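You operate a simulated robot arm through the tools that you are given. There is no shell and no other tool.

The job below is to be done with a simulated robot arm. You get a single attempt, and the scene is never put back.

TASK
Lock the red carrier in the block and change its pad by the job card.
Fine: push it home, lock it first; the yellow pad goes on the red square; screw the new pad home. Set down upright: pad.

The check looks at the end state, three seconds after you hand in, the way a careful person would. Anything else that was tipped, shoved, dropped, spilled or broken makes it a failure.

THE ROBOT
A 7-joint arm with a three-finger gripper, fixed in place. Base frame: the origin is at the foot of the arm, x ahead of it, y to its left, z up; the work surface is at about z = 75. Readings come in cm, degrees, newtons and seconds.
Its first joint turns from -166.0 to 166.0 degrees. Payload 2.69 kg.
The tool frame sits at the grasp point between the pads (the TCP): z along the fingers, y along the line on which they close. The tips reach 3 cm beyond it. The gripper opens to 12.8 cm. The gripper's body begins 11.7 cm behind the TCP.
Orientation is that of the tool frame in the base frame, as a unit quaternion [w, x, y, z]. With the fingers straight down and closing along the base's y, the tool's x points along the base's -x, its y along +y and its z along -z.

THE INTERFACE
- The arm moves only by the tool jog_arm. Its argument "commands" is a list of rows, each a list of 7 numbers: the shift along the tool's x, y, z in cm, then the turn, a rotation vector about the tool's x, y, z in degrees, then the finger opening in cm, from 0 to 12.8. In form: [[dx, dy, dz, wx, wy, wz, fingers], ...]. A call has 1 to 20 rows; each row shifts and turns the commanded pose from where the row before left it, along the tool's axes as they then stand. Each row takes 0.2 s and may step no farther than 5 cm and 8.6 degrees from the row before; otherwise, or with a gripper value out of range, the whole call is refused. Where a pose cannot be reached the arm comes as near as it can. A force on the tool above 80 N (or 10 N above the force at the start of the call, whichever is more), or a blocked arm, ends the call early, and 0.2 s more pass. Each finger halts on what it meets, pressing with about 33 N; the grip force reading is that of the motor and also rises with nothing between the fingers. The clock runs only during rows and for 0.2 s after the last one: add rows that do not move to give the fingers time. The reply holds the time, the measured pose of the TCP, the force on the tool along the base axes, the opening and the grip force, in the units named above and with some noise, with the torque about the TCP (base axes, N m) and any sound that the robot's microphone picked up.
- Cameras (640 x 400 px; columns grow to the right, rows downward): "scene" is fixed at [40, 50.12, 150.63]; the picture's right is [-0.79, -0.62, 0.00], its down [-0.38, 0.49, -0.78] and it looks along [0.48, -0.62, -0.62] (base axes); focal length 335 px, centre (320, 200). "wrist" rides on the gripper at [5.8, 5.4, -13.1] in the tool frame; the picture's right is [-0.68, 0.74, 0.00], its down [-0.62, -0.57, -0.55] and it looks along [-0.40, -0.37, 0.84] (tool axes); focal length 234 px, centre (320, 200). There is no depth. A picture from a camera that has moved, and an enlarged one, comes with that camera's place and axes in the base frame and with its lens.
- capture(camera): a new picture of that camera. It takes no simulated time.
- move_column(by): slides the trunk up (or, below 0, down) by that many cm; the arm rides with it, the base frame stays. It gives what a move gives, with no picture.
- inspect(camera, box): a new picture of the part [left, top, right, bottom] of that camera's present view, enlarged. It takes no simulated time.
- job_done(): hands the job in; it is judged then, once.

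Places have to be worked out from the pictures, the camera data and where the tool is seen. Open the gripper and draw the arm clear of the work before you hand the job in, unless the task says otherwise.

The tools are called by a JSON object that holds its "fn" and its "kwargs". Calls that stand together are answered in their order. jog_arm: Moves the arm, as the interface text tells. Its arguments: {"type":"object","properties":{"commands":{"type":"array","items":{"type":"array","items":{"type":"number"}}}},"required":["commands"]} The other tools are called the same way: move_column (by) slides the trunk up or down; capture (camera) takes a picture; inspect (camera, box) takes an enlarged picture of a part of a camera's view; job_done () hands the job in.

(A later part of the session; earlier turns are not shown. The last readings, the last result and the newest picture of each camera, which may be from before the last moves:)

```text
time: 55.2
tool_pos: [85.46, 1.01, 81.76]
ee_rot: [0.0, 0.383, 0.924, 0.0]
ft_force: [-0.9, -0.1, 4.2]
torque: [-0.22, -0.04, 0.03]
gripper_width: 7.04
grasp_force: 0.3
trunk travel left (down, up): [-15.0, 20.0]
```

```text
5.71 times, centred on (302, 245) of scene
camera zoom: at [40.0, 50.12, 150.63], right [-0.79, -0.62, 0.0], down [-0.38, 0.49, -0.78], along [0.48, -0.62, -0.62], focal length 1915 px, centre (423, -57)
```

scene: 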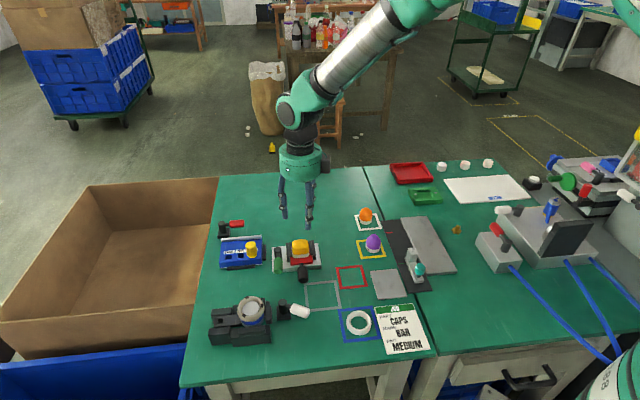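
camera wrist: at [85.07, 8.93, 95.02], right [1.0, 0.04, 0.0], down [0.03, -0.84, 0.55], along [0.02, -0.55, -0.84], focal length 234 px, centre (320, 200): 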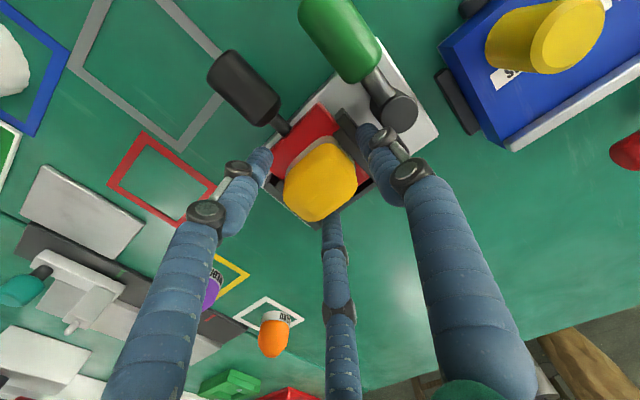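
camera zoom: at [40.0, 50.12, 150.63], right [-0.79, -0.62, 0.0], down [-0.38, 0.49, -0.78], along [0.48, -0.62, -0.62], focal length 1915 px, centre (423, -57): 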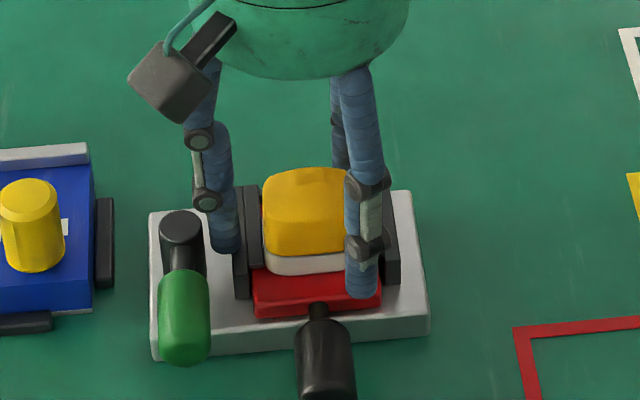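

A light 4 N touch: the back finger rests on the rail top at tip z ≈ 78.75. I'll rise 0.3 cm and close on the pad.

{"fn": "jog_arm", "kwargs": {"commands": [[0, 0, -0.35, 0, 0, 0, 7], [0, 0, 0, 0, 0, 0, 5.5], [0, 0, 0, 0, 0, 0, 4.5], [0, 0, 0, 0, 0, 0, 3.5], [0, 0, 0, 0, 0, 0, 3.0], [0, 0, 0, 0, 0, 0, 3.0]]}}

{"fn": "capture", "kwargs": {"camera": "wrist"}}

{"fn": "inspect", "kwargs": {"camera": "scene", "box": [262, 210, 342, 280]}}

```text
time: 56.6
tool_pos: [85.54, 0.97, 82.04]
ee_rot: [0.0, 0.383, 0.924, 0.0]
ft_force: [13.4, 21.8, -3.6]
torque: [0.55, -0.32, -0.03]
gripper_width: 4.24
grasp_force: 33.0
trunk travel left (down, up): [-15.0, 20.0]
```

```text
taken
camera wrist: at [85.19, 9.11, 95.32], right [1.0, 0.04, 0.0], down [0.03, -0.84, 0.55], along [0.02, -0.55, -0.84], focal length 234 px, centre (320, 200)
```

wrist: 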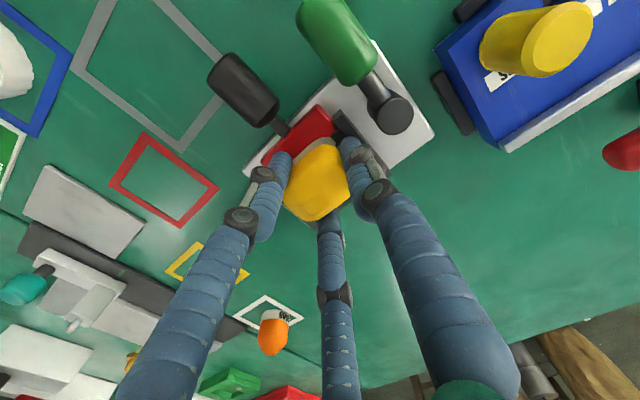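

```text
5.71 times, centred on (302, 245) of scene
camera zoom: at [40.0, 50.12, 150.63], right [-0.79, -0.62, 0.0], down [-0.38, 0.49, -0.78], along [0.48, -0.62, -0.62], focal length 1915 px, centre (423, -57)
```

zoom: 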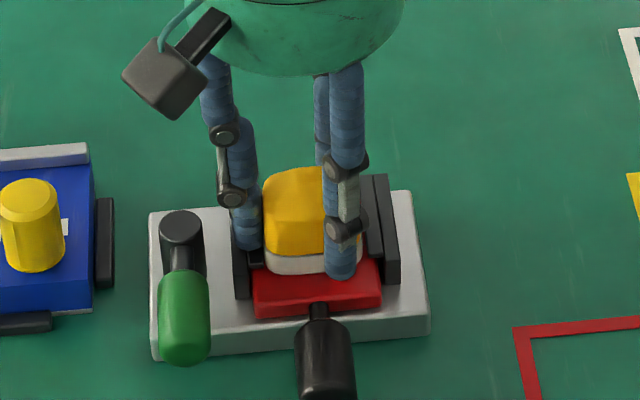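

The pad is gripped at 4.24 cm. There's a 25 N side load towards the lone finger, so I'll ease the hand 0.15 cm that way and then start turning counter-clockwise in small steps.

{"fn": "jog_arm", "kwargs": {"commands": [[0, 0.15, 0, 0, 0, 0, 2.5], [0, 0, 0, 0, 0, 0, 2.5], [0, 0, 0, 0, 0, -5, 2.5], [0, 0, 0, 0, 0, -5, 2.5], [0, 0, 0, 0, 0, -5, 2.5]]}}

{"fn": "capture", "kwargs": {"camera": "wrist"}}

{"fn": "inspect", "kwargs": {"camera": "scene", "box": [262, 210, 342, 280]}}

```text
time: 57.8
tool_pos: [85.58, 1.24, 81.96]
ee_rot: [-0.001, 0.259, 0.966, 0.0]
ft_force: [0.9, 14.5, 2.7]
torque: [0.29, 0.05, -0.03]
gripper_width: 4.18
grasp_force: 32.9
trunk travel left (down, up): [-15.0, 20.0]
```

```text
taken
camera wrist: at [83.14, 8.81, 95.28], right [0.95, 0.3, 0.0], down [0.25, -0.8, 0.55], along [0.16, -0.52, -0.84], focal length 234 px, centre (320, 200)
```

wrist: 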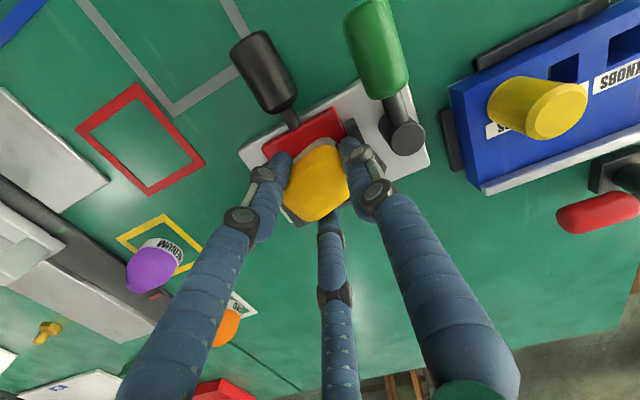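

```text
5.71 times, centred on (302, 245) of scene
camera zoom: at [40.0, 50.12, 150.63], right [-0.79, -0.62, 0.0], down [-0.38, 0.49, -0.78], along [0.48, -0.62, -0.62], focal length 1915 px, centre (423, -57)
```

zoom: 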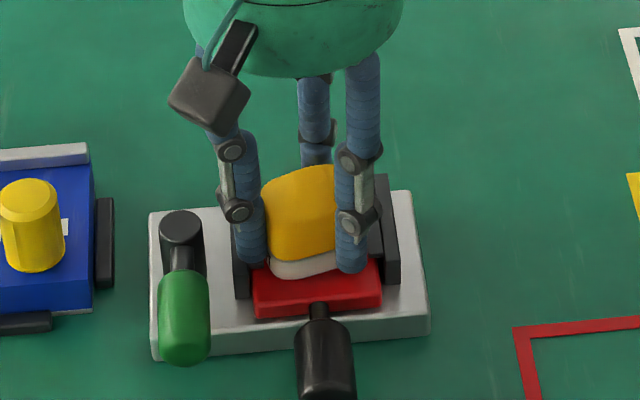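

The pad turns with the hand at very low torque. I'll continue counter-clockwise.

{"fn": "jog_arm", "kwargs": {"commands": [[0, 0, 0, 0, 0, -8, 2.5], [0, 0, 0, 0, 0, -8, 2.5], [0, 0, 0, 0, 0, -8, 2.5], [0, 0, 0, 0, 0, -8, 2.5], [0, 0, 0, 0, 0, -8, 2.5], [0, 0, 0, 0, 0, -8, 2.5]]}}

{"fn": "inspect", "kwargs": {"camera": "scene", "box": [262, 210, 342, 280]}}

```text
time: 59.2
tool_pos: [85.42, 1.29, 82.12]
ee_rot: [-0.001, -0.157, 0.988, 0.0]
ft_force: [-18.4, 23.3, 6.3]
torque: [0.52, 0.42, -0.02]
gripper_width: 4.17
grasp_force: 32.3
trunk travel left (down, up): [-15.0, 20.0]
```

```text
5.71 times, centred on (302, 245) of scene
camera zoom: at [40.0, 50.12, 150.63], right [-0.79, -0.62, 0.0], down [-0.38, 0.49, -0.78], along [0.48, -0.62, -0.62], focal length 1915 px, centre (423, -57)
```

zoom: 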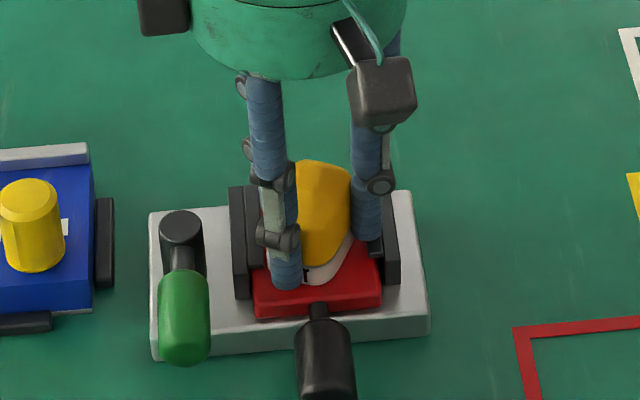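

The pad is rotating and starting to lift (z +0.15). I'll shift 0.2 cm to relieve the side load, then keep turning about the pad's own axis with a slight rise.

{"fn": "jog_arm", "kwargs": {"commands": [[0, 0.2, -0.1, 0, 0, 0, 2.5], [0, 0, 0, 0, 0, 0, 2.5]]}}

{"fn": "jog_arm", "kwargs": {"commands": [[0.05, 0, -0.015, 0, 0, -8, 2.5], [0.05, 0, -0.015, 0, 0, -8, 2.5], [0.05, 0, -0.015, 0, 0, -8, 2.5], [0.05, 0, -0.015, 0, 0, -8, 2.5]]}}

{"fn": "inspect", "kwargs": {"camera": "scene", "box": [262, 210, 342, 280]}}

```text
time: 59.8
tool_pos: [85.31, 1.2, 82.05]
ee_rot: [-0.002, -0.157, 0.988, 0.0]
ft_force: [-17.9, 1.5, -1.5]
torque: [-0.16, 0.47, -0.06]
gripper_width: 4.19
grasp_force: 32.7
trunk travel left (down, up): [-15.0, 20.0]
```

```text
time: 60.8
tool_pos: [85.27, 1.24, 82.06]
ee_rot: [0.0, -0.424, 0.906, 0.001]
ft_force: [-17.3, -9.0, -4.1]
torque: [-0.33, 0.45, -0.04]
gripper_width: 4.13
grasp_force: 32.7
trunk travel left (down, up): [-15.0, 20.0]
```

```text
5.71 times, centred on (302, 245) of scene
camera zoom: at [40.0, 50.12, 150.63], right [-0.79, -0.62, 0.0], down [-0.38, 0.49, -0.78], along [0.48, -0.62, -0.62], focal length 1915 px, centre (423, -57)
```

zoom: 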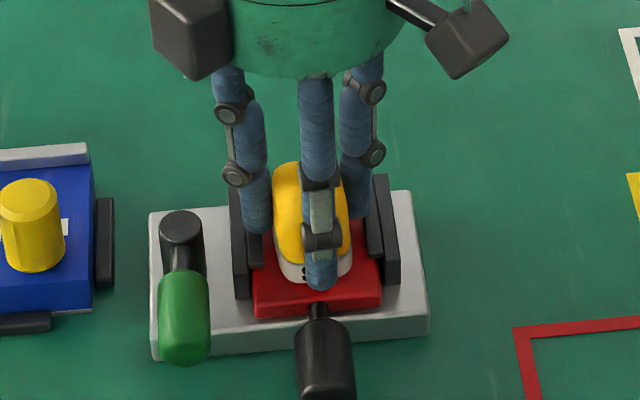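

Turned about 95° so far, with moderate side load along tool x. I'll correct by 0.12 cm and continue without extra rise, watching the vertical force.

{"fn": "jog_arm", "kwargs": {"commands": [[0.12, 0.05, 0, 0, 0, 0, 2.5], [0.05, 0, 0, 0, 0, -8, 2.5], [0.05, 0, 0, 0, 0, -8, 2.5], [0.05, 0, 0, 0, 0, -8, 2.5], [0.05, 0, 0, 0, 0, -8, 2.5]]}}

{"fn": "jog_arm", "kwargs": {"commands": [[0.05, 0, 0, 0, 0, -8, 2.5], [0.05, 0, 0, 0, 0, -8, 2.5], [0.05, 0, 0, 0, 0, -8, 2.5], [0.05, 0, 0, 0, 0, -8, 2.5]]}}

{"fn": "inspect", "kwargs": {"camera": "scene", "box": [262, 210, 342, 280]}}

```text
time: 62.0
tool_pos: [85.07, 1.02, 82.12]
ee_rot: [0.0, -0.656, 0.754, 0.001]
ft_force: [-6.7, 2.8, -4.8]
torque: [0.15, 0.2, 0.01]
gripper_width: 4.16
grasp_force: 32.9
trunk travel left (down, up): [-15.0, 20.0]
```

```text
time: 63.0
tool_pos: [85.19, 0.84, 82.15]
ee_rot: [0.001, 0.839, -0.544, 0.0]
ft_force: [-1.0, 12.4, -2.1]
torque: [0.37, -0.04, 0.01]
gripper_width: 4.15
grasp_force: 33.2
trunk travel left (down, up): [-15.0, 20.0]
```

```text
5.71 times, centred on (302, 245) of scene
camera zoom: at [40.0, 50.12, 150.63], right [-0.79, -0.62, 0.0], down [-0.38, 0.49, -0.78], along [0.48, -0.62, -0.62], focal length 1915 px, centre (423, -57)
```

zoom: 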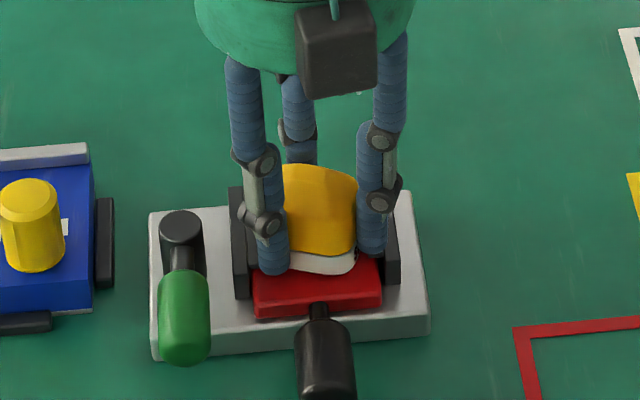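

Rotated about 159° so far. I'll go on to about 200°, near the wrist's limit.

{"fn": "jog_arm", "kwargs": {"commands": [[0.05, 0, 0, 0, 0, -8, 2.5], [0.05, 0, 0, 0, 0, -8, 2.5], [0.05, 0, 0, 0, 0, -8, 2.5], [0.05, 0, 0, 0, 0, -8, 2.5], [0.05, 0, 0, 0, 0, -8, 2.5]]}}

{"fn": "inspect", "kwargs": {"camera": "scene", "box": [282, 225, 330, 267]}}

{"fn": "capture", "kwargs": {"camera": "wrist"}}

```text
time: 64.2
tool_pos: [85.28, 0.74, 82.2]
ee_rot: [0.0, 0.975, -0.223, 0.001]
ft_force: [2.5, 23.1, 3.1]
torque: [0.65, -0.17, 0.01]
gripper_width: 4.14
grasp_force: 32.9
trunk travel left (down, up): [-15.0, 20.0]
```

```text
9.52 times, centred on (306, 246) of scene
camera zoom: at [40.0, 50.12, 150.63], right [-0.79, -0.62, 0.0], down [-0.38, 0.49, -0.78], along [0.48, -0.62, -0.62], focal length 3191 px, centre (453, -238)
```

zoom: 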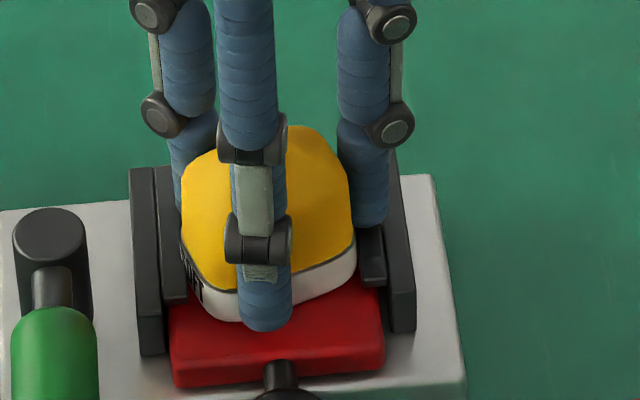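

```text
taken
camera wrist: at [88.16, -6.61, 95.45], right [-0.93, -0.37, 0.0], down [-0.31, 0.78, 0.55], along [-0.2, 0.51, -0.84], focal length 234 px, centre (320, 200)
```

wrist: 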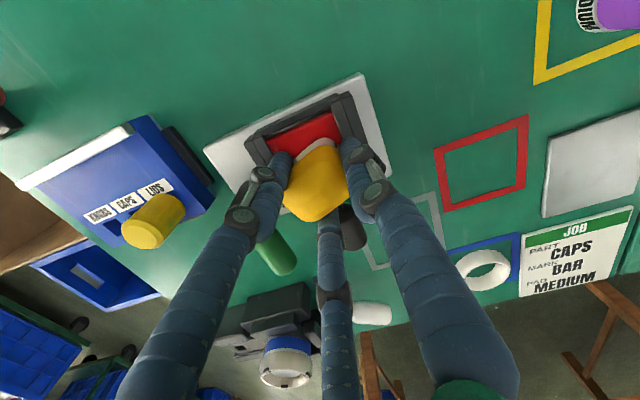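

About 200° turned and the pad is clearly climbing. I'll try a gentle 0.3 cm lift to see whether it's free yet.

{"fn": "jog_arm", "kwargs": {"commands": [[0, 0, -0.15, 0, 0, 0, 2.5], [0, 0, -0.15, 0, 0, 0, 2.5], [0, 0, 0, 0, 0, 0, 2.5]]}}

```text
time: 65.0
tool_pos: [85.38, 0.79, 82.3]
ee_rot: [0.001, 0.974, -0.225, 0.0]
ft_force: [7.1, 23.7, -10.9]
torque: [0.53, -0.2, 0.03]
gripper_width: 4.17
grasp_force: 33.1
trunk travel left (down, up): [-15.0, 20.0]
```

Still threaded (it pulls back with 11 N). I'll release, rise above the pad, turn the hand back 180° and regrasp for another stroke.

{"fn": "jog_arm", "kwargs": {"commands": [[0, 0, 0.2, 0, 0, 0, 2.5], [0, 0, 0, 0, 0, 0, 6.5], [0, 0, 0, 0, 0, 0, 6.5], [0, 0, 0, 0, 0, 0, 6.5], [0, 0, -2, 0, 0, 0, 6.5], [0, 0, -2.5, 0, 0, 0, 6.5], [0, 0, 0, 0, 0, 8.57, 6.5], [0, 0, 0, 0, 0, 8.57, 6.5], [0, 0, 0, 0, 0, 8.57, 6.5], [0, 0, 0, 0, 0, 8.57, 6.5], [0, 0, 0, 0, 0, 8.57, 6.5], [0, 0, 0, 0, 0, 8.57, 6.5], [0, 0, 0, 0, 0, 8.57, 6.5], [0, 0, 0, 0, 0, 8.57, 6.5], [0, 0, 0, 0, 0, 8.57, 6.5], [0, 0, 0, 0, 0, 8.57, 6.5], [0, 0, 0, 0, 0, 8.57, 6.5]]}}

{"fn": "inspect", "kwargs": {"camera": "scene", "box": [282, 225, 330, 267]}}

{"fn": "jog_arm", "kwargs": {"commands": [[0, 0, 0, 0, 0, 8.57, 6.5], [0, 0, 0, 0, 0, 8.57, 6.5], [0, 0, 0, 0, 0, 8.57, 6.5], [0, 0, 0, 0, 0, 8.57, 6.5], [0, 0, 0, 0, 0, 8.57, 6.5], [0, 0, 0, 0, 0, 8.57, 6.5], [0, 0, 0, 0, 0, 8.57, 6.5], [0, 0, 0, 0, 0, 8.57, 6.5], [0, 0, 0, 0, 0, 8.57, 6.5], [0, 0, 0, 0, 0, 8.57, 6.5], [0, 0, 0, 0, 0, 0, 6.5]]}}

{"fn": "capture", "kwargs": {"camera": "wrist"}}

{"fn": "inspect", "kwargs": {"camera": "wrist", "box": [230, 100, 410, 230]}}

```text
time: 68.6
tool_pos: [85.2, 0.67, 86.7]
ee_rot: [0.0, -0.497, 0.868, 0.0]
ft_force: [-0.1, 0.0, 0.5]
torque: [0.02, -0.02, -0.02]
gripper_width: 6.52
grasp_force: 0.0
trunk travel left (down, up): [-15.0, 20.0]
```

```text
9.52 times, centred on (306, 246) of scene
camera zoom: at [40.0, 50.12, 150.63], right [-0.79, -0.62, 0.0], down [-0.38, 0.49, -0.78], along [0.48, -0.62, -0.62], focal length 3191 px, centre (453, -238)
```

zoom: 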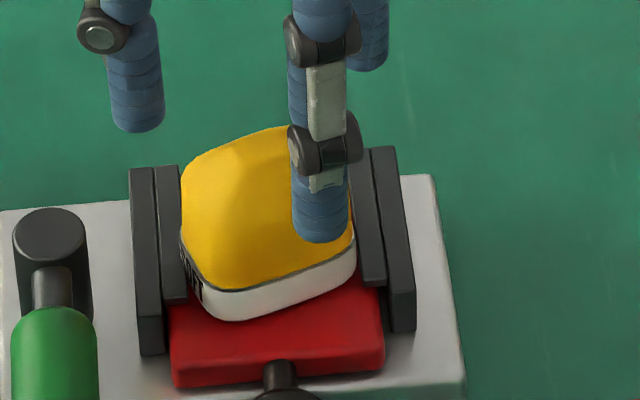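

```text
time: 71.0
tool_pos: [85.33, 0.57, 86.88]
ee_rot: [0.0, 0.225, 0.974, 0.0]
ft_force: [0.7, 0.3, 0.7]
torque: [0.05, 0.0, -0.04]
gripper_width: 6.5
grasp_force: 0.0
trunk travel left (down, up): [-15.0, 20.0]
```

```text
taken
camera wrist: at [82.37, 8.05, 100.03], right [0.93, 0.36, 0.0], down [0.3, -0.78, 0.55], along [0.2, -0.51, -0.84], focal length 234 px, centre (320, 200)
```

wrist: 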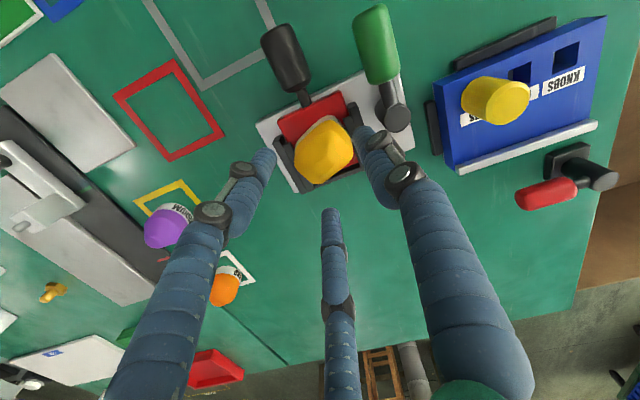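

```text
3.08 times, centred on (320, 165) of wrist
camera zoom: at [82.37, 8.05, 100.03], right [0.93, 0.36, 0.0], down [0.3, -0.78, 0.55], along [0.2, -0.51, -0.84], focal length 720 px, centre (320, 308)
```

zoom: 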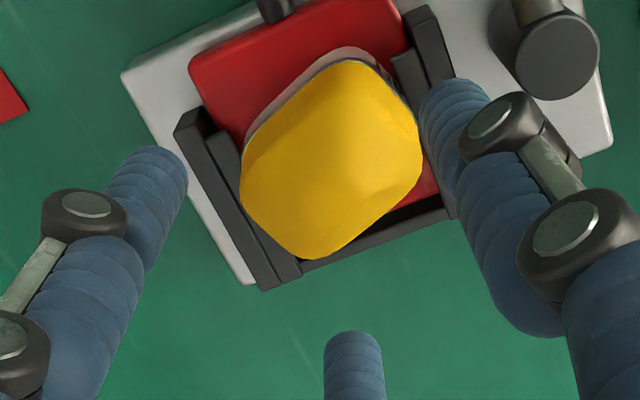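

The pad sits level and has turned as expected. I'll re-centre, lower and regrasp for the next stroke.

{"fn": "jog_arm", "kwargs": {"commands": [[0.04, 0.76, 0, 0, 0, 0, 6.5], [0, 0, 2.5, 0, 0, 0, 6.5], [0, 0, 2.1, 0, 0, 0, 6.5], [0, 0, 0, 0, 0, 0, 6.5], [0, 0, 0, 0, 0, 0, 5], [0, 0, 0, 0, 0, 0, 4], [0, 0, 0, 0, 0, 0, 2.5], [0, 0, 0, 0, 0, 0, 2.5]]}}

{"fn": "capture", "kwargs": {"camera": "wrist"}}

```text
time: 72.8
tool_pos: [85.64, 1.23, 82.13]
ee_rot: [-0.001, 0.225, 0.974, 0.001]
ft_force: [-0.1, -2.0, -2.0]
torque: [-0.03, -0.04, 0.01]
gripper_width: 4.23
grasp_force: 13.0
trunk travel left (down, up): [-15.0, 20.0]
```

```text
taken
camera wrist: at [82.66, 8.78, 95.38], right [0.93, 0.37, 0.0], down [0.31, -0.78, 0.55], along [0.2, -0.51, -0.84], focal length 234 px, centre (320, 200)
```

wrist: 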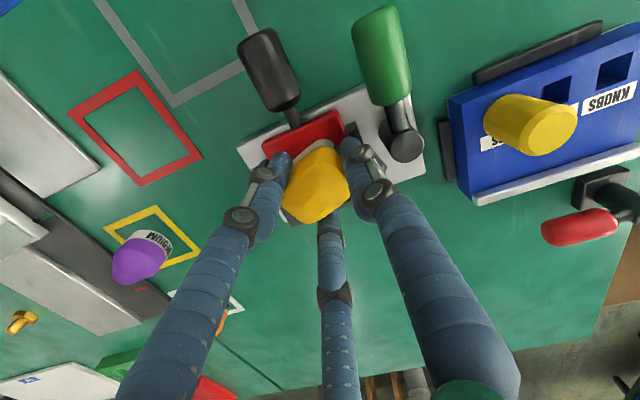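

Well centred now, with almost no side load. I'll turn counter-clockwise again.

{"fn": "jog_arm", "kwargs": {"commands": [[0.05, 0, 0, 0, 0, -8, 2.5], [0.05, 0, 0, 0, 0, -8, 2.5], [0.05, 0, 0, 0, 0, -8, 2.5], [0.05, 0, 0, 0, 0, -8, 2.5], [0.05, 0, 0, 0, 0, -8, 2.5], [0.05, 0, 0, 0, 0, -8, 2.5], [0.05, 0, 0, 0, 0, -8, 2.5], [0.05, 0, 0, 0, 0, -8, 2.5]]}}

{"fn": "jog_arm", "kwargs": {"commands": [[0.05, 0, -0.02, 0, 0, -8, 2.5], [0.05, 0, -0.02, 0, 0, -8, 2.5], [0.05, 0, -0.02, 0, 0, -8, 2.5], [0.05, 0, -0.02, 0, 0, -8, 2.5], [0.05, 0, -0.02, 0, 0, -8, 2.5], [0.05, 0, -0.02, 0, 0, -8, 2.5], [0.05, 0, -0.02, 0, 0, -8, 2.5]]}}

{"fn": "inspect", "kwargs": {"camera": "scene", "box": [282, 225, 330, 267]}}

```text
time: 74.6
tool_pos: [85.16, 1.22, 82.18]
ee_rot: [-0.001, -0.327, 0.945, 0.0]
ft_force: [-2.7, 3.1, 0.5]
torque: [0.06, 0.11, 0.01]
gripper_width: 4.19
grasp_force: 12.3
trunk travel left (down, up): [-15.0, 20.0]
```

```text
time: 76.2
tool_pos: [85.0, 0.96, 82.25]
ee_rot: [0.0, 0.732, -0.682, 0.0]
ft_force: [0.4, -0.6, -0.1]
torque: [0.0, -0.03, -0.02]
gripper_width: 4.19
grasp_force: 12.8
trunk travel left (down, up): [-15.0, 20.0]
```

```text
9.52 times, centred on (306, 246) of scene
camera zoom: at [40.0, 50.12, 150.63], right [-0.79, -0.62, 0.0], down [-0.38, 0.49, -0.78], along [0.48, -0.62, -0.62], focal length 3191 px, centre (453, -238)
```

zoom: 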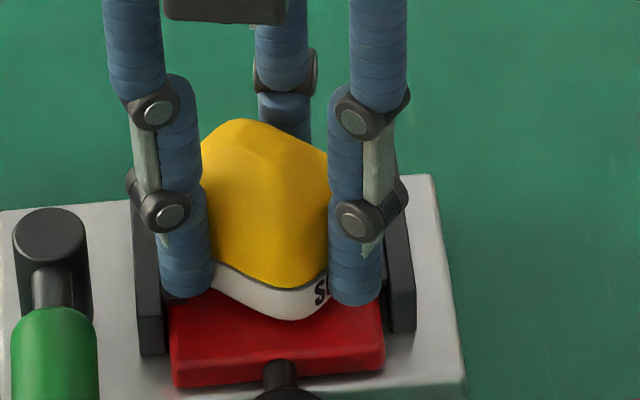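

All forces have dropped to zero at about 320° of turn, so the pad may be free. I'll lift a little to test.

{"fn": "jog_arm", "kwargs": {"commands": [[0, 0, -0.2, 0, 0, 0, 2], [0, 0, -0.3, 0, 0, 0, 2], [0, 0, 0, 0, 0, 0, 2]]}}

{"fn": "inspect", "kwargs": {"camera": "scene", "box": [282, 225, 330, 267]}}

```text
time: 77.0
tool_pos: [85.01, 0.96, 82.86]
ee_rot: [0.0, 0.732, -0.682, 0.0]
ft_force: [-0.2, -0.6, -0.9]
torque: [-0.02, -0.04, 0.02]
gripper_width: 4.19
grasp_force: 15.9
trunk travel left (down, up): [-15.0, 20.0]
```

```text
9.52 times, centred on (306, 246) of scene
camera zoom: at [40.0, 50.12, 150.63], right [-0.79, -0.62, 0.0], down [-0.38, 0.49, -0.78], along [0.48, -0.62, -0.62], focal length 3191 px, centre (453, -238)
```

zoom: 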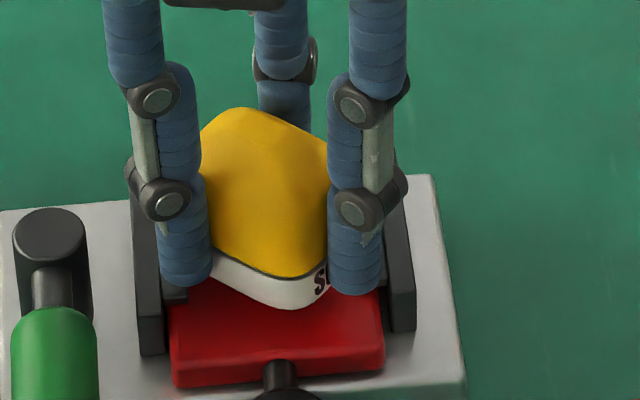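

The pad is free and in hand. I'll firm up the grip and lift it straight up, clear of everything.

{"fn": "jog_arm", "kwargs": {"commands": [[0, 0, -0.5, 0, 0, 0, 1], [0, 0, -1.5, 0, 0, 0, 1], [0, 0, -3, 0, 0, 0, 1], [0, 0, -3, 0, 0, 0, 1], [0, 0, -3, 0, 0, 0, 1], [0, 0, 0, 0, 0, 0, 1]]}}

{"fn": "inspect", "kwargs": {"camera": "scene", "box": [262, 190, 342, 270]}}

{"fn": "capture", "kwargs": {"camera": "wrist"}}

```text
time: 78.4
tool_pos: [85.02, 0.95, 93.7]
ee_rot: [0.0, 0.732, -0.682, 0.0]
ft_force: [0.3, 0.2, -0.7]
torque: [0.03, -0.02, -0.01]
gripper_width: 4.16
grasp_force: 23.6
trunk travel left (down, up): [-15.0, 20.0]
```

```text
5.00 times, centred on (302, 230) of scene
camera zoom: at [40.0, 50.12, 150.63], right [-0.79, -0.62, 0.0], down [-0.38, 0.49, -0.78], along [0.48, -0.62, -0.62], focal length 1675 px, centre (410, 50)
```

zoom: 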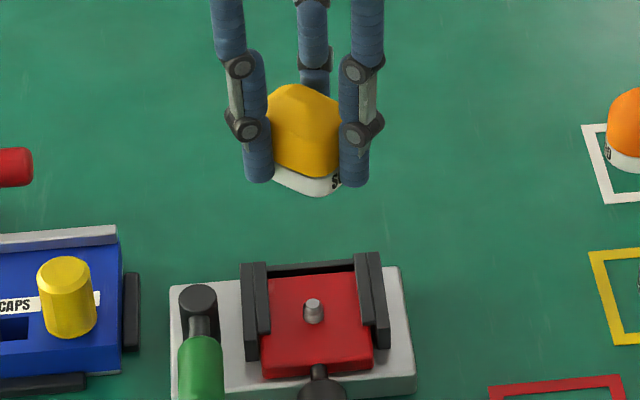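

```text
taken
camera wrist: at [80.03, -5.15, 106.98], right [-0.78, 0.62, 0.0], down [0.52, 0.65, 0.55], along [0.34, 0.43, -0.84], focal length 234 px, centre (320, 200)
```

wrist: 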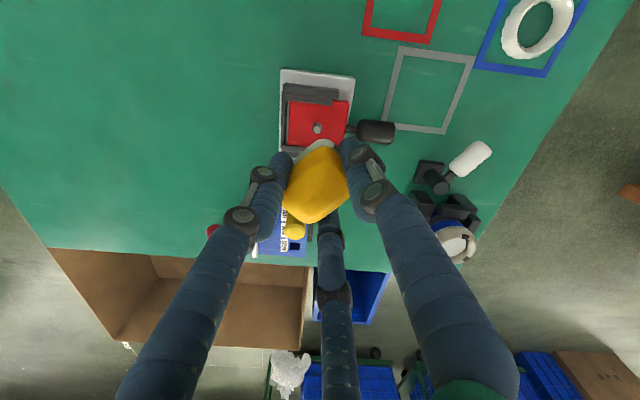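

The stud on the carrier is now bare and the pad is held level. I'll carry the pad over to the red square, whose centre I put at about (70.1, −2.8).

{"fn": "jog_arm", "kwargs": {"commands": [[0.68, 3.885, 0, 0, 0, 0, 1], [0.68, 3.885, 0, 0, 0, 0, 1], [0.68, 3.885, 0, 0, 0, 0, 1], [0.68, 3.885, 0, 0, 0, 0, 1], [0, 0, 3, 0, 0, 0, 1], [0, 0, 3, 0, 0, 0, 1], [0, 0, 0, 0, 0, 0, 1]]}}

{"fn": "capture", "kwargs": {"camera": "scene"}}

{"fn": "inspect", "kwargs": {"camera": "scene", "box": [310, 220, 400, 300]}}

{"fn": "capture", "kwargs": {"camera": "wrist"}}

```text
time: 80.0
tool_pos: [70.02, -2.87, 87.67]
ee_rot: [0.0, 0.732, -0.682, -0.001]
ft_force: [0.0, 0.6, -1.2]
torque: [-0.02, 0.05, 0.02]
gripper_width: 4.15
grasp_force: 23.6
trunk travel left (down, up): [-15.0, 20.0]
```

```text
taken
```

scene: 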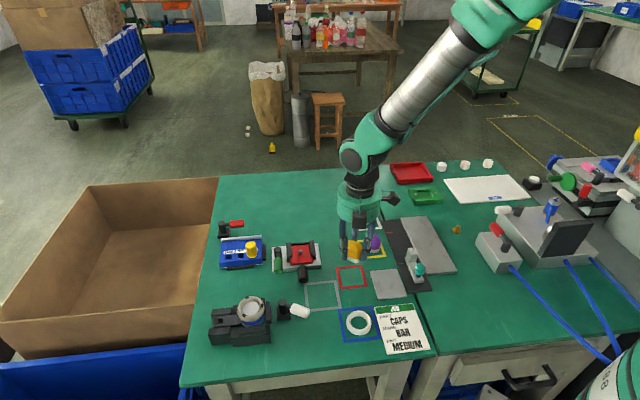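

```text
5.00 times, centred on (355, 260) of scene
camera zoom: at [40.0, 50.12, 150.63], right [-0.79, -0.62, 0.0], down [-0.38, 0.49, -0.78], along [0.48, -0.62, -0.62], focal length 1675 px, centre (145, -100)
```

zoom: 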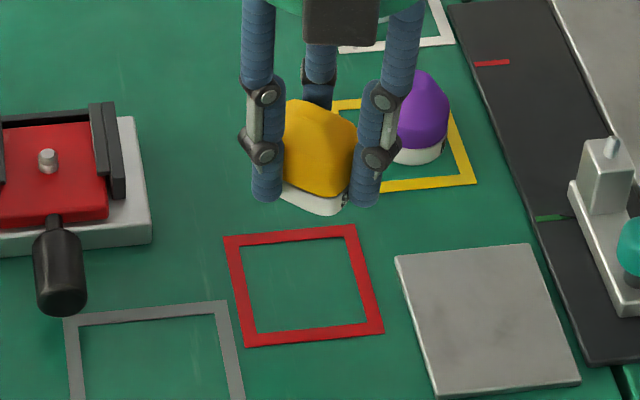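

```text
taken
camera wrist: at [64.94, -8.92, 100.99], right [-0.78, 0.62, 0.0], down [0.52, 0.65, 0.55], along [0.34, 0.43, -0.84], focal length 234 px, centre (320, 200)
```

wrist: 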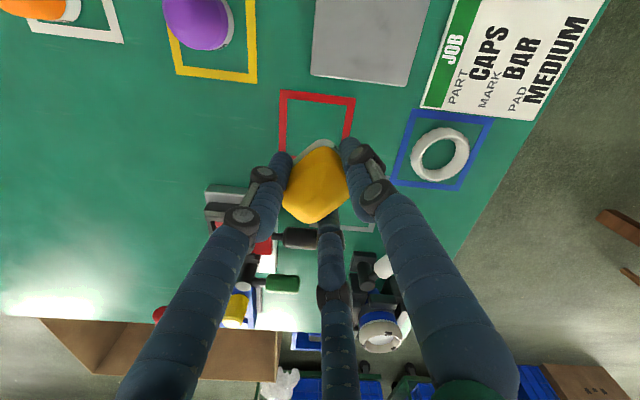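

The red square's centre is at about (70.3, −2.9) and the pad hangs right above it. I'll lower it, slowing near the table.

{"fn": "jog_arm", "kwargs": {"commands": [[0, 0, 3, 0, 0, 0, 1], [0, 0, 3, 0, 0, 0, 1], [0, 0, 1.5, 0, 0, 0, 1], [0, 0, 0, 0, 0, 0, 1]]}}

{"fn": "inspect", "kwargs": {"camera": "scene", "box": [320, 240, 392, 300]}}

```text
time: 81.0
tool_pos: [69.8, -2.73, 80.22]
ee_rot: [0.0, 0.731, -0.682, 0.0]
ft_force: [0.3, -0.5, -0.8]
torque: [0.02, -0.01, -0.01]
gripper_width: 4.15
grasp_force: 23.5
trunk travel left (down, up): [-15.0, 20.0]
```

```text
6.67 times, centred on (356, 270) of scene
camera zoom: at [40.0, 50.12, 150.63], right [-0.79, -0.62, 0.0], down [-0.38, 0.49, -0.78], along [0.48, -0.62, -0.62], focal length 2234 px, centre (80, -267)
```

zoom: 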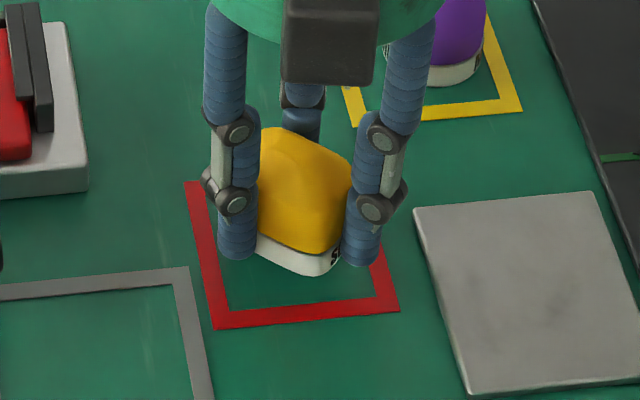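

About 1 cm above the table and slightly off-centre, so I'll shift (+0.3, −0.15) cm and lower in small steps until it touches.

{"fn": "jog_arm", "kwargs": {"commands": [[0.17, -0.29, 0, 0, 0, 0, 1], [0, 0, 0.3, 0, 0, 0, 1], [0, 0, 0.2, 0, 0, 0, 1], [0, 0, 0, 0, 0, 0, 1]]}}

{"fn": "jog_arm", "kwargs": {"commands": [[0, 0, 0.15, 0, 0, 0, 1], [0, 0, 0.15, 0, 0, 0, 1]]}}

{"fn": "inspect", "kwargs": {"camera": "scene", "box": [320, 240, 392, 300]}}

```text
time: 82.0
tool_pos: [70.21, -2.99, 79.78]
ee_rot: [0.0, 0.731, -0.682, -0.001]
ft_force: [0.3, -0.6, -0.7]
torque: [0.04, 0.0, 0.01]
gripper_width: 4.17
grasp_force: 23.7
trunk travel left (down, up): [-15.0, 20.0]
```

```text
time: 82.6
tool_pos: [70.1, -2.91, 79.48]
ee_rot: [0.0, 0.731, -0.682, -0.001]
ft_force: [-0.2, 0.3, -0.2]
torque: [0.02, -0.01, -0.01]
gripper_width: 4.16
grasp_force: 24.0
trunk travel left (down, up): [-15.0, 20.0]
```

```text
6.67 times, centred on (356, 270) of scene
camera zoom: at [40.0, 50.12, 150.63], right [-0.79, -0.62, 0.0], down [-0.38, 0.49, -0.78], along [0.48, -0.62, -0.62], focal length 2234 px, centre (80, -267)
```

zoom: 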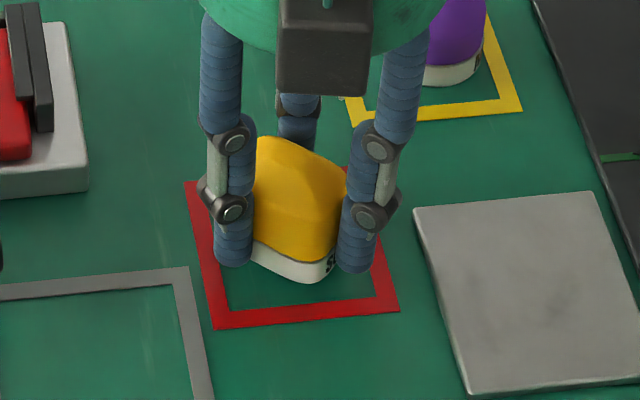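

Not touching yet. I'll keep lowering in 0.1 cm steps.

{"fn": "jog_arm", "kwargs": {"commands": [[0, 0, 0.1, 0, 0, 0, 1], [0, 0, 0.1, 0, 0, 0, 1]]}}

{"fn": "jog_arm", "kwargs": {"commands": [[0, 0, 0.1, 0, 0, 0, 1], [0, 0, 0.1, 0, 0, 0, 1]]}}

{"fn": "jog_arm", "kwargs": {"commands": [[0, 0, 0.1, 0, 0, 0, 1]]}}

{"fn": "inspect", "kwargs": {"camera": "scene", "box": [320, 240, 392, 300]}}

```text
time: 83.2
tool_pos: [70.08, -2.97, 79.23]
ee_rot: [0.0, 0.731, -0.682, -0.001]
ft_force: [-0.2, -0.1, -0.1]
torque: [-0.02, -0.01, 0.0]
gripper_width: 4.18
grasp_force: 23.6
trunk travel left (down, up): [-15.0, 20.0]
```

```text
time: 83.8
tool_pos: [69.99, -2.91, 79.13]
ee_rot: [0.0, 0.732, -0.682, 0.0]
ft_force: [0.1, -0.1, -1.4]
torque: [0.0, 0.0, -0.02]
gripper_width: 4.16
grasp_force: 23.8
trunk travel left (down, up): [-15.0, 20.0]
```

```text
time: 84.2
tool_pos: [70.05, -2.89, 79.06]
ee_rot: [-0.001, 0.732, -0.682, 0.0]
ft_force: [0.2, -0.1, -0.4]
torque: [-0.03, 0.0, -0.02]
gripper_width: 4.17
grasp_force: 23.4
trunk travel left (down, up): [-15.0, 20.0]
```

```text
6.67 times, centred on (356, 270) of scene
camera zoom: at [40.0, 50.12, 150.63], right [-0.79, -0.62, 0.0], down [-0.38, 0.49, -0.78], along [0.48, -0.62, -0.62], focal length 2234 px, centre (80, -267)
```

zoom: 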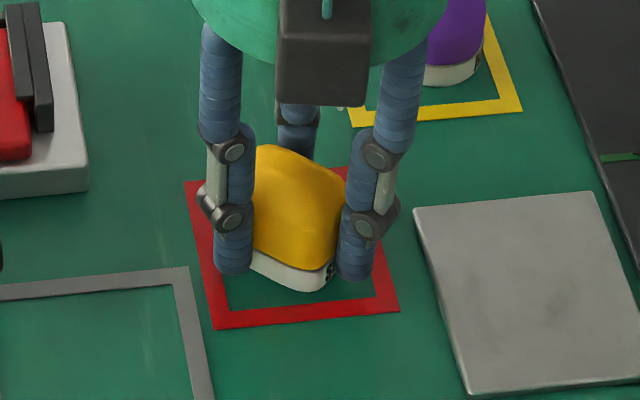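

Still no contact force, so I'll continue down gently.

{"fn": "jog_arm", "kwargs": {"commands": [[0, 0, 0.1, 0, 0, 0, 1], [0, 0, 0, 0, 0, 0, 1]]}}

{"fn": "jog_arm", "kwargs": {"commands": [[0, 0, 0.1, 0, 0, 0, 1], [0, 0, 0, 0, 0, 0, 1]]}}

{"fn": "jog_arm", "kwargs": {"commands": [[0, 0, 0.1, 0, 0, 0, 1], [0, 0, 0, 0, 0, 0, 1]]}}

{"fn": "inspect", "kwargs": {"camera": "scene", "box": [320, 240, 392, 300]}}

```text
time: 84.8
tool_pos: [70.05, -2.87, 78.91]
ee_rot: [0.0, 0.732, -0.682, -0.001]
ft_force: [0.1, 0.5, -1.3]
torque: [-0.03, -0.02, 0.0]
gripper_width: 4.17
grasp_force: 23.5
trunk travel left (down, up): [-15.0, 20.0]
```

```text
time: 85.4
tool_pos: [70.17, -2.89, 78.83]
ee_rot: [0.0, 0.732, -0.681, 0.0]
ft_force: [-1.0, 0.2, -0.6]
torque: [-0.01, -0.04, 0.01]
gripper_width: 4.16
grasp_force: 23.1
trunk travel left (down, up): [-15.0, 20.0]
```

```text
time: 86.0
tool_pos: [70.1, -2.92, 78.69]
ee_rot: [0.0, 0.731, -0.682, -0.001]
ft_force: [-0.8, -1.3, 4.6]
torque: [-0.06, 0.1, -0.01]
gripper_width: 4.17
grasp_force: 23.5
trunk travel left (down, up): [-15.0, 20.0]
```

```text
6.67 times, centred on (356, 270) of scene
camera zoom: at [40.0, 50.12, 150.63], right [-0.79, -0.62, 0.0], down [-0.38, 0.49, -0.78], along [0.48, -0.62, -0.62], focal length 2234 px, centre (80, -267)
```

zoom: 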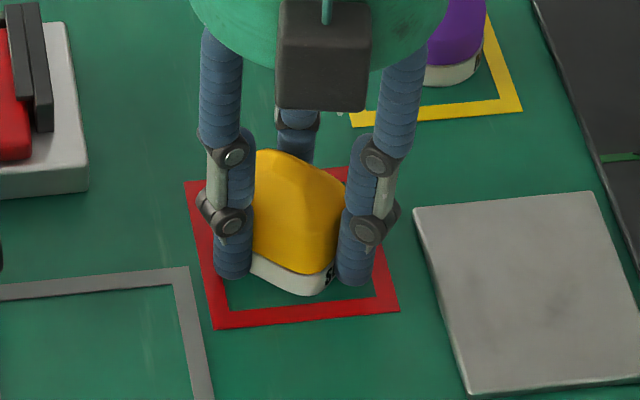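

Touchdown at 4.6 N. The pad is inside the square but about 0.5 cm towards its front edge, so I'll lift 0.3 cm, shift it back and set it down again.

{"fn": "jog_arm", "kwargs": {"commands": [[0, 0, -0.4, 0, 0, 0, 1], [0.41, -0.28, 0, 0, 0, 0, 1], [0, 0, 0.2, 0, 0, 0, 1], [0, 0, 0.2, 0, 0, 0, 1], [0, 0, 0, 0, 0, 0, 1]]}}

{"fn": "inspect", "kwargs": {"camera": "scene", "box": [320, 240, 392, 300]}}

```text
time: 87.2
tool_pos: [70.34, -3.31, 78.69]
ee_rot: [0.0, 0.731, -0.682, 0.001]
ft_force: [-2.4, 0.9, 3.7]
torque: [0.02, 0.05, 0.02]
gripper_width: 4.16
grasp_force: 23.4
trunk travel left (down, up): [-15.0, 20.0]
```

```text
6.67 times, centred on (356, 270) of scene
camera zoom: at [40.0, 50.12, 150.63], right [-0.79, -0.62, 0.0], down [-0.38, 0.49, -0.78], along [0.48, -0.62, -0.62], focal length 2234 px, centre (80, -267)
```

zoom: 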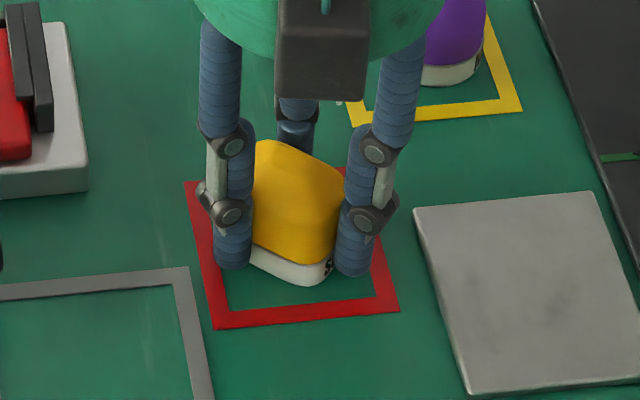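

Now centred on the square and touching. I'll open the fingers gently and rise.

{"fn": "jog_arm", "kwargs": {"commands": [[0, 0, 0, 0, 0, 0, 4.6], [0, 0, 0, 0, 0, 0, 5.2], [0, 0, 0, 0, 0, 0, 6.2], [0, 0, 0, 0, 0, 0, 7], [0, 0, 0, 0, 0, 0, 7], [0, 0, -1, 0, 0, 0, 7], [0, 0, -3, 0, 0, 0, 7], [0, 0, -4, 0, 0, 0, 7], [0, 0, -4, 0, 0, 0, 7], [0, 0, -4, 0, 0, 0, 7], [0, 0, 0, 0, 0, 0, 7]]}}

{"fn": "capture", "kwargs": {"camera": "wrist"}}

{"fn": "inspect", "kwargs": {"camera": "scene", "box": [320, 220, 400, 300]}}

```text
time: 89.6
tool_pos: [70.35, -3.46, 94.8]
ee_rot: [-0.001, 0.731, -0.682, -0.001]
ft_force: [-0.3, 0.0, -0.9]
torque: [0.03, -0.03, -0.01]
gripper_width: 7.01
grasp_force: 0.0
trunk travel left (down, up): [-15.0, 20.0]
```

```text
taken
camera wrist: at [65.33, -9.56, 108.07], right [-0.78, 0.62, 0.0], down [0.52, 0.65, 0.55], along [0.34, 0.43, -0.84], focal length 234 px, centre (320, 200)
```

wrist: 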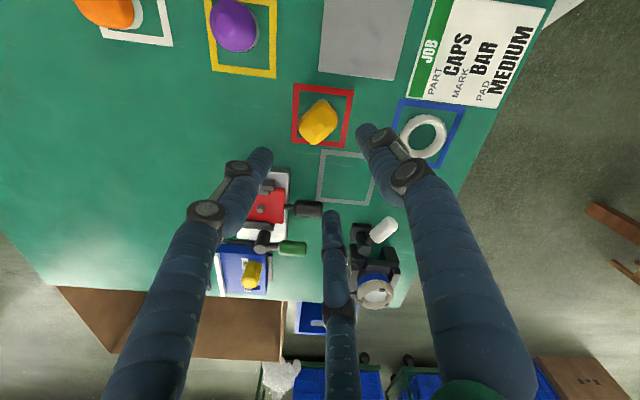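

```text
5.00 times, centred on (360, 260) of scene
camera zoom: at [40.0, 50.12, 150.63], right [-0.79, -0.62, 0.0], down [-0.38, 0.49, -0.78], along [0.48, -0.62, -0.62], focal length 1675 px, centre (120, -100)
```

zoom: 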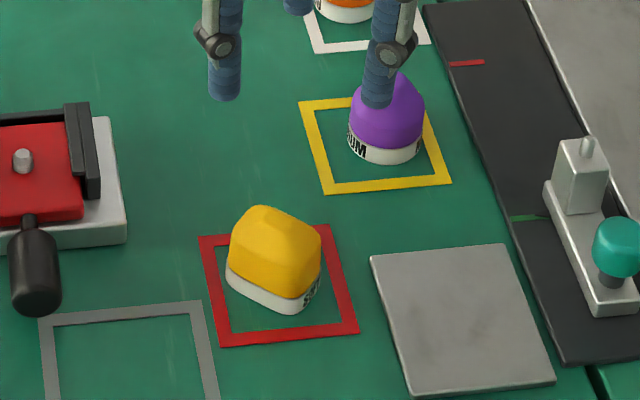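

The yellow SOFT pad stands upright, centred in the red square. Next is the purple MEDIUM pad at about (71.2, −16.2): I'll move above it, turned so no finger points at the black track beside it.

{"fn": "jog_arm", "kwargs": {"commands": [[0, 0, 0, 0, 0, 6.33, 7], [0, 0, 0, 0, 0, 6.33, 7], [0, 0, 0, 0, 0, 6.33, 7], [4.03, -1.37, 0, 0, 0, 0, 7], [4.03, -1.37, 0, 0, 0, 0, 7], [4.03, -1.37, 0, 0, 0, 0, 7], [0, 0, 0, 0, 0, 0, 7]]}}

{"fn": "capture", "kwargs": {"camera": "wrist"}}

{"fn": "inspect", "kwargs": {"camera": "wrist", "box": [230, 80, 410, 220]}}

{"fn": "inspect", "kwargs": {"camera": "scene", "box": [330, 190, 420, 270]}}

```text
time: 91.2
tool_pos: [71.24, -16.17, 94.75]
ee_rot: [-0.001, -0.609, 0.793, 0.0]
ft_force: [-0.1, -0.3, -0.1]
torque: [0.06, -0.02, 0.0]
gripper_width: 7.0
grasp_force: 0.0
trunk travel left (down, up): [-15.0, 20.0]
```

```text
taken
camera wrist: at [64.46, -20.38, 108.02], right [-0.54, 0.84, 0.0], down [0.71, 0.45, 0.55], along [0.46, 0.29, -0.84], focal length 234 px, centre (320, 200)
```

wrist: 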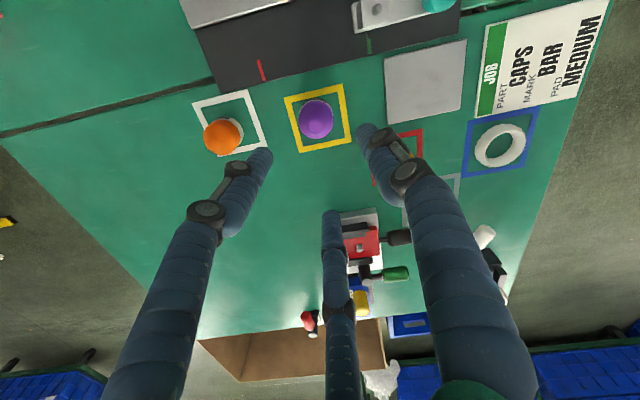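

```text
2.86 times, centred on (320, 150) of wrist
camera zoom: at [64.46, -20.38, 108.02], right [-0.54, 0.84, 0.0], down [0.71, 0.45, 0.55], along [0.46, 0.29, -0.84], focal length 669 px, centre (320, 343)
```

zoom: 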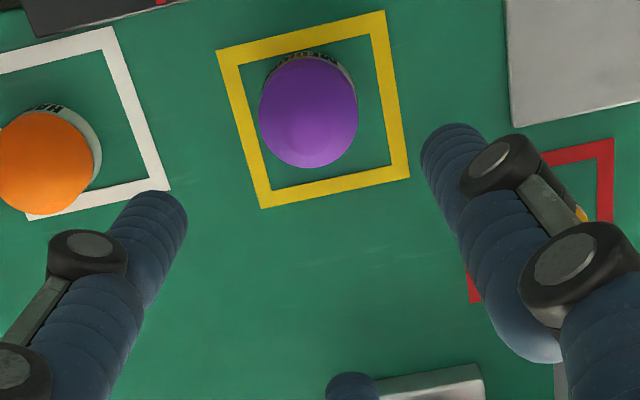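

```text
5.00 times, centred on (375, 230) of scene
camera zoom: at [40.0, 50.12, 150.63], right [-0.79, -0.62, 0.0], down [-0.38, 0.49, -0.78], along [0.48, -0.62, -0.62], focal length 1675 px, centre (45, 50)
```

zoom: 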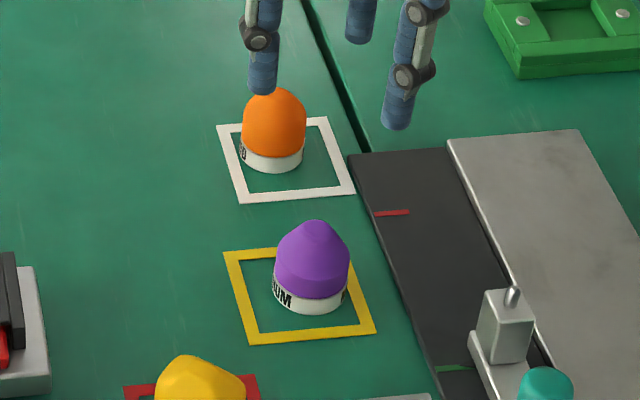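

The purple pad is round from above and centres at about (71.1, −16.5). I'll shift over it and descend partway to check centring.

{"fn": "jog_arm", "kwargs": {"commands": [[0.35, 0.03, 0, 0, 0, 0, 7], [0, 0, 4.5, 0, 0, 0, 7], [0, 0, 4.5, 0, 0, 0, 7], [0, 0, 0, 0, 0, 0, 7]]}}

{"fn": "inspect", "kwargs": {"camera": "wrist", "box": [230, 90, 410, 230]}}

{"fn": "inspect", "kwargs": {"camera": "scene", "box": [330, 190, 420, 270]}}

```text
time: 92.2
tool_pos: [71.17, -16.46, 85.64]
ee_rot: [-0.001, -0.609, 0.793, 0.0]
ft_force: [0.5, -0.2, -0.3]
torque: [0.05, 0.03, -0.04]
gripper_width: 7.0
grasp_force: 0.0
trunk travel left (down, up): [-15.0, 20.0]
```

```text
2.86 times, centred on (320, 160) of wrist
camera zoom: at [64.42, -20.67, 98.89], right [-0.54, 0.84, 0.0], down [0.71, 0.45, 0.55], along [0.46, 0.29, -0.84], focal length 669 px, centre (320, 314)
```

zoom: 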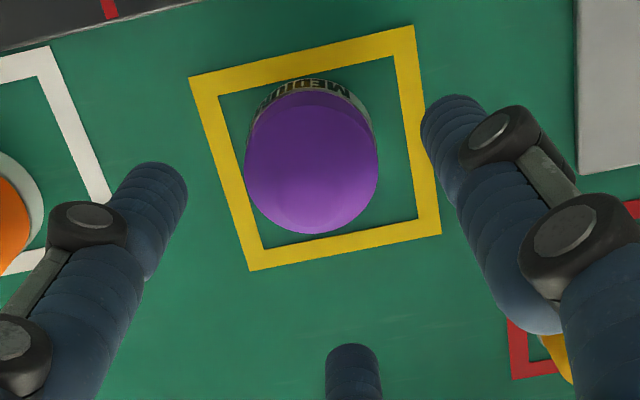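

```text
5.00 times, centred on (375, 230) of scene
camera zoom: at [40.0, 50.12, 150.63], right [-0.79, -0.62, 0.0], down [-0.38, 0.49, -0.78], along [0.48, -0.62, -0.62], focal length 1675 px, centre (45, 50)
```

zoom: 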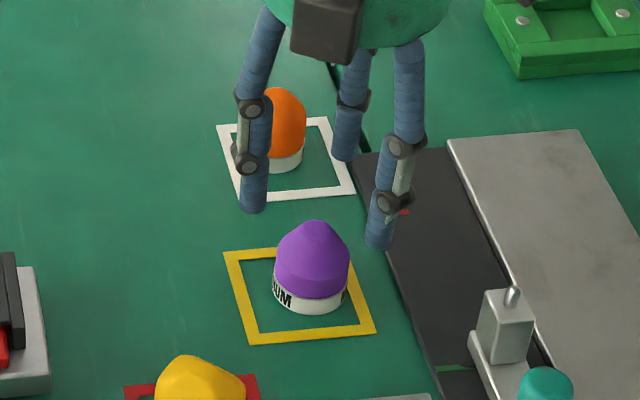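

Label MEDIUM confirmed. The pad is about 0.25 cm off the tool axis; I'll correct that and lower to TCP z ≈ 78.9 for a low grip.

{"fn": "jog_arm", "kwargs": {"commands": [[0.18, -0.19, 0, 0, 0, 0, 7], [0, 0, 3, 0, 0, 0, 7], [0, 0, 2.5, 0, 0, 0, 7], [0, 0, 1.2, 0, 0, 0, 7], [0, 0, 0, 0, 0, 0, 7]]}}

{"fn": "capture", "kwargs": {"camera": "wrist"}}

{"fn": "inspect", "kwargs": {"camera": "scene", "box": [330, 190, 420, 270]}}

```text
time: 93.4
tool_pos: [71.21, -16.66, 78.9]
ee_rot: [0.0, -0.609, 0.793, 0.0]
ft_force: [0.0, 0.4, 0.3]
torque: [0.05, 0.02, -0.02]
gripper_width: 7.01
grasp_force: 0.0
trunk travel left (down, up): [-15.0, 20.0]
```

```text
taken
camera wrist: at [64.52, -20.84, 92.27], right [-0.54, 0.84, 0.0], down [0.71, 0.45, 0.55], along [0.46, 0.29, -0.84], focal length 234 px, centre (320, 200)
```

wrist: 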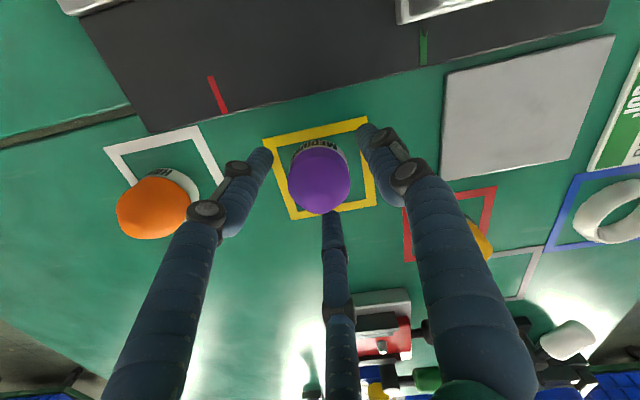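

```text
5.00 times, centred on (375, 230) of scene
camera zoom: at [40.0, 50.12, 150.63], right [-0.79, -0.62, 0.0], down [-0.38, 0.49, -0.78], along [0.48, -0.62, -0.62], focal length 1675 px, centre (45, 50)
```

zoom: 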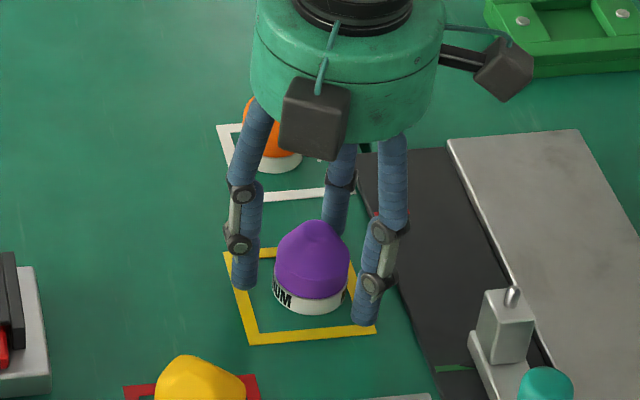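

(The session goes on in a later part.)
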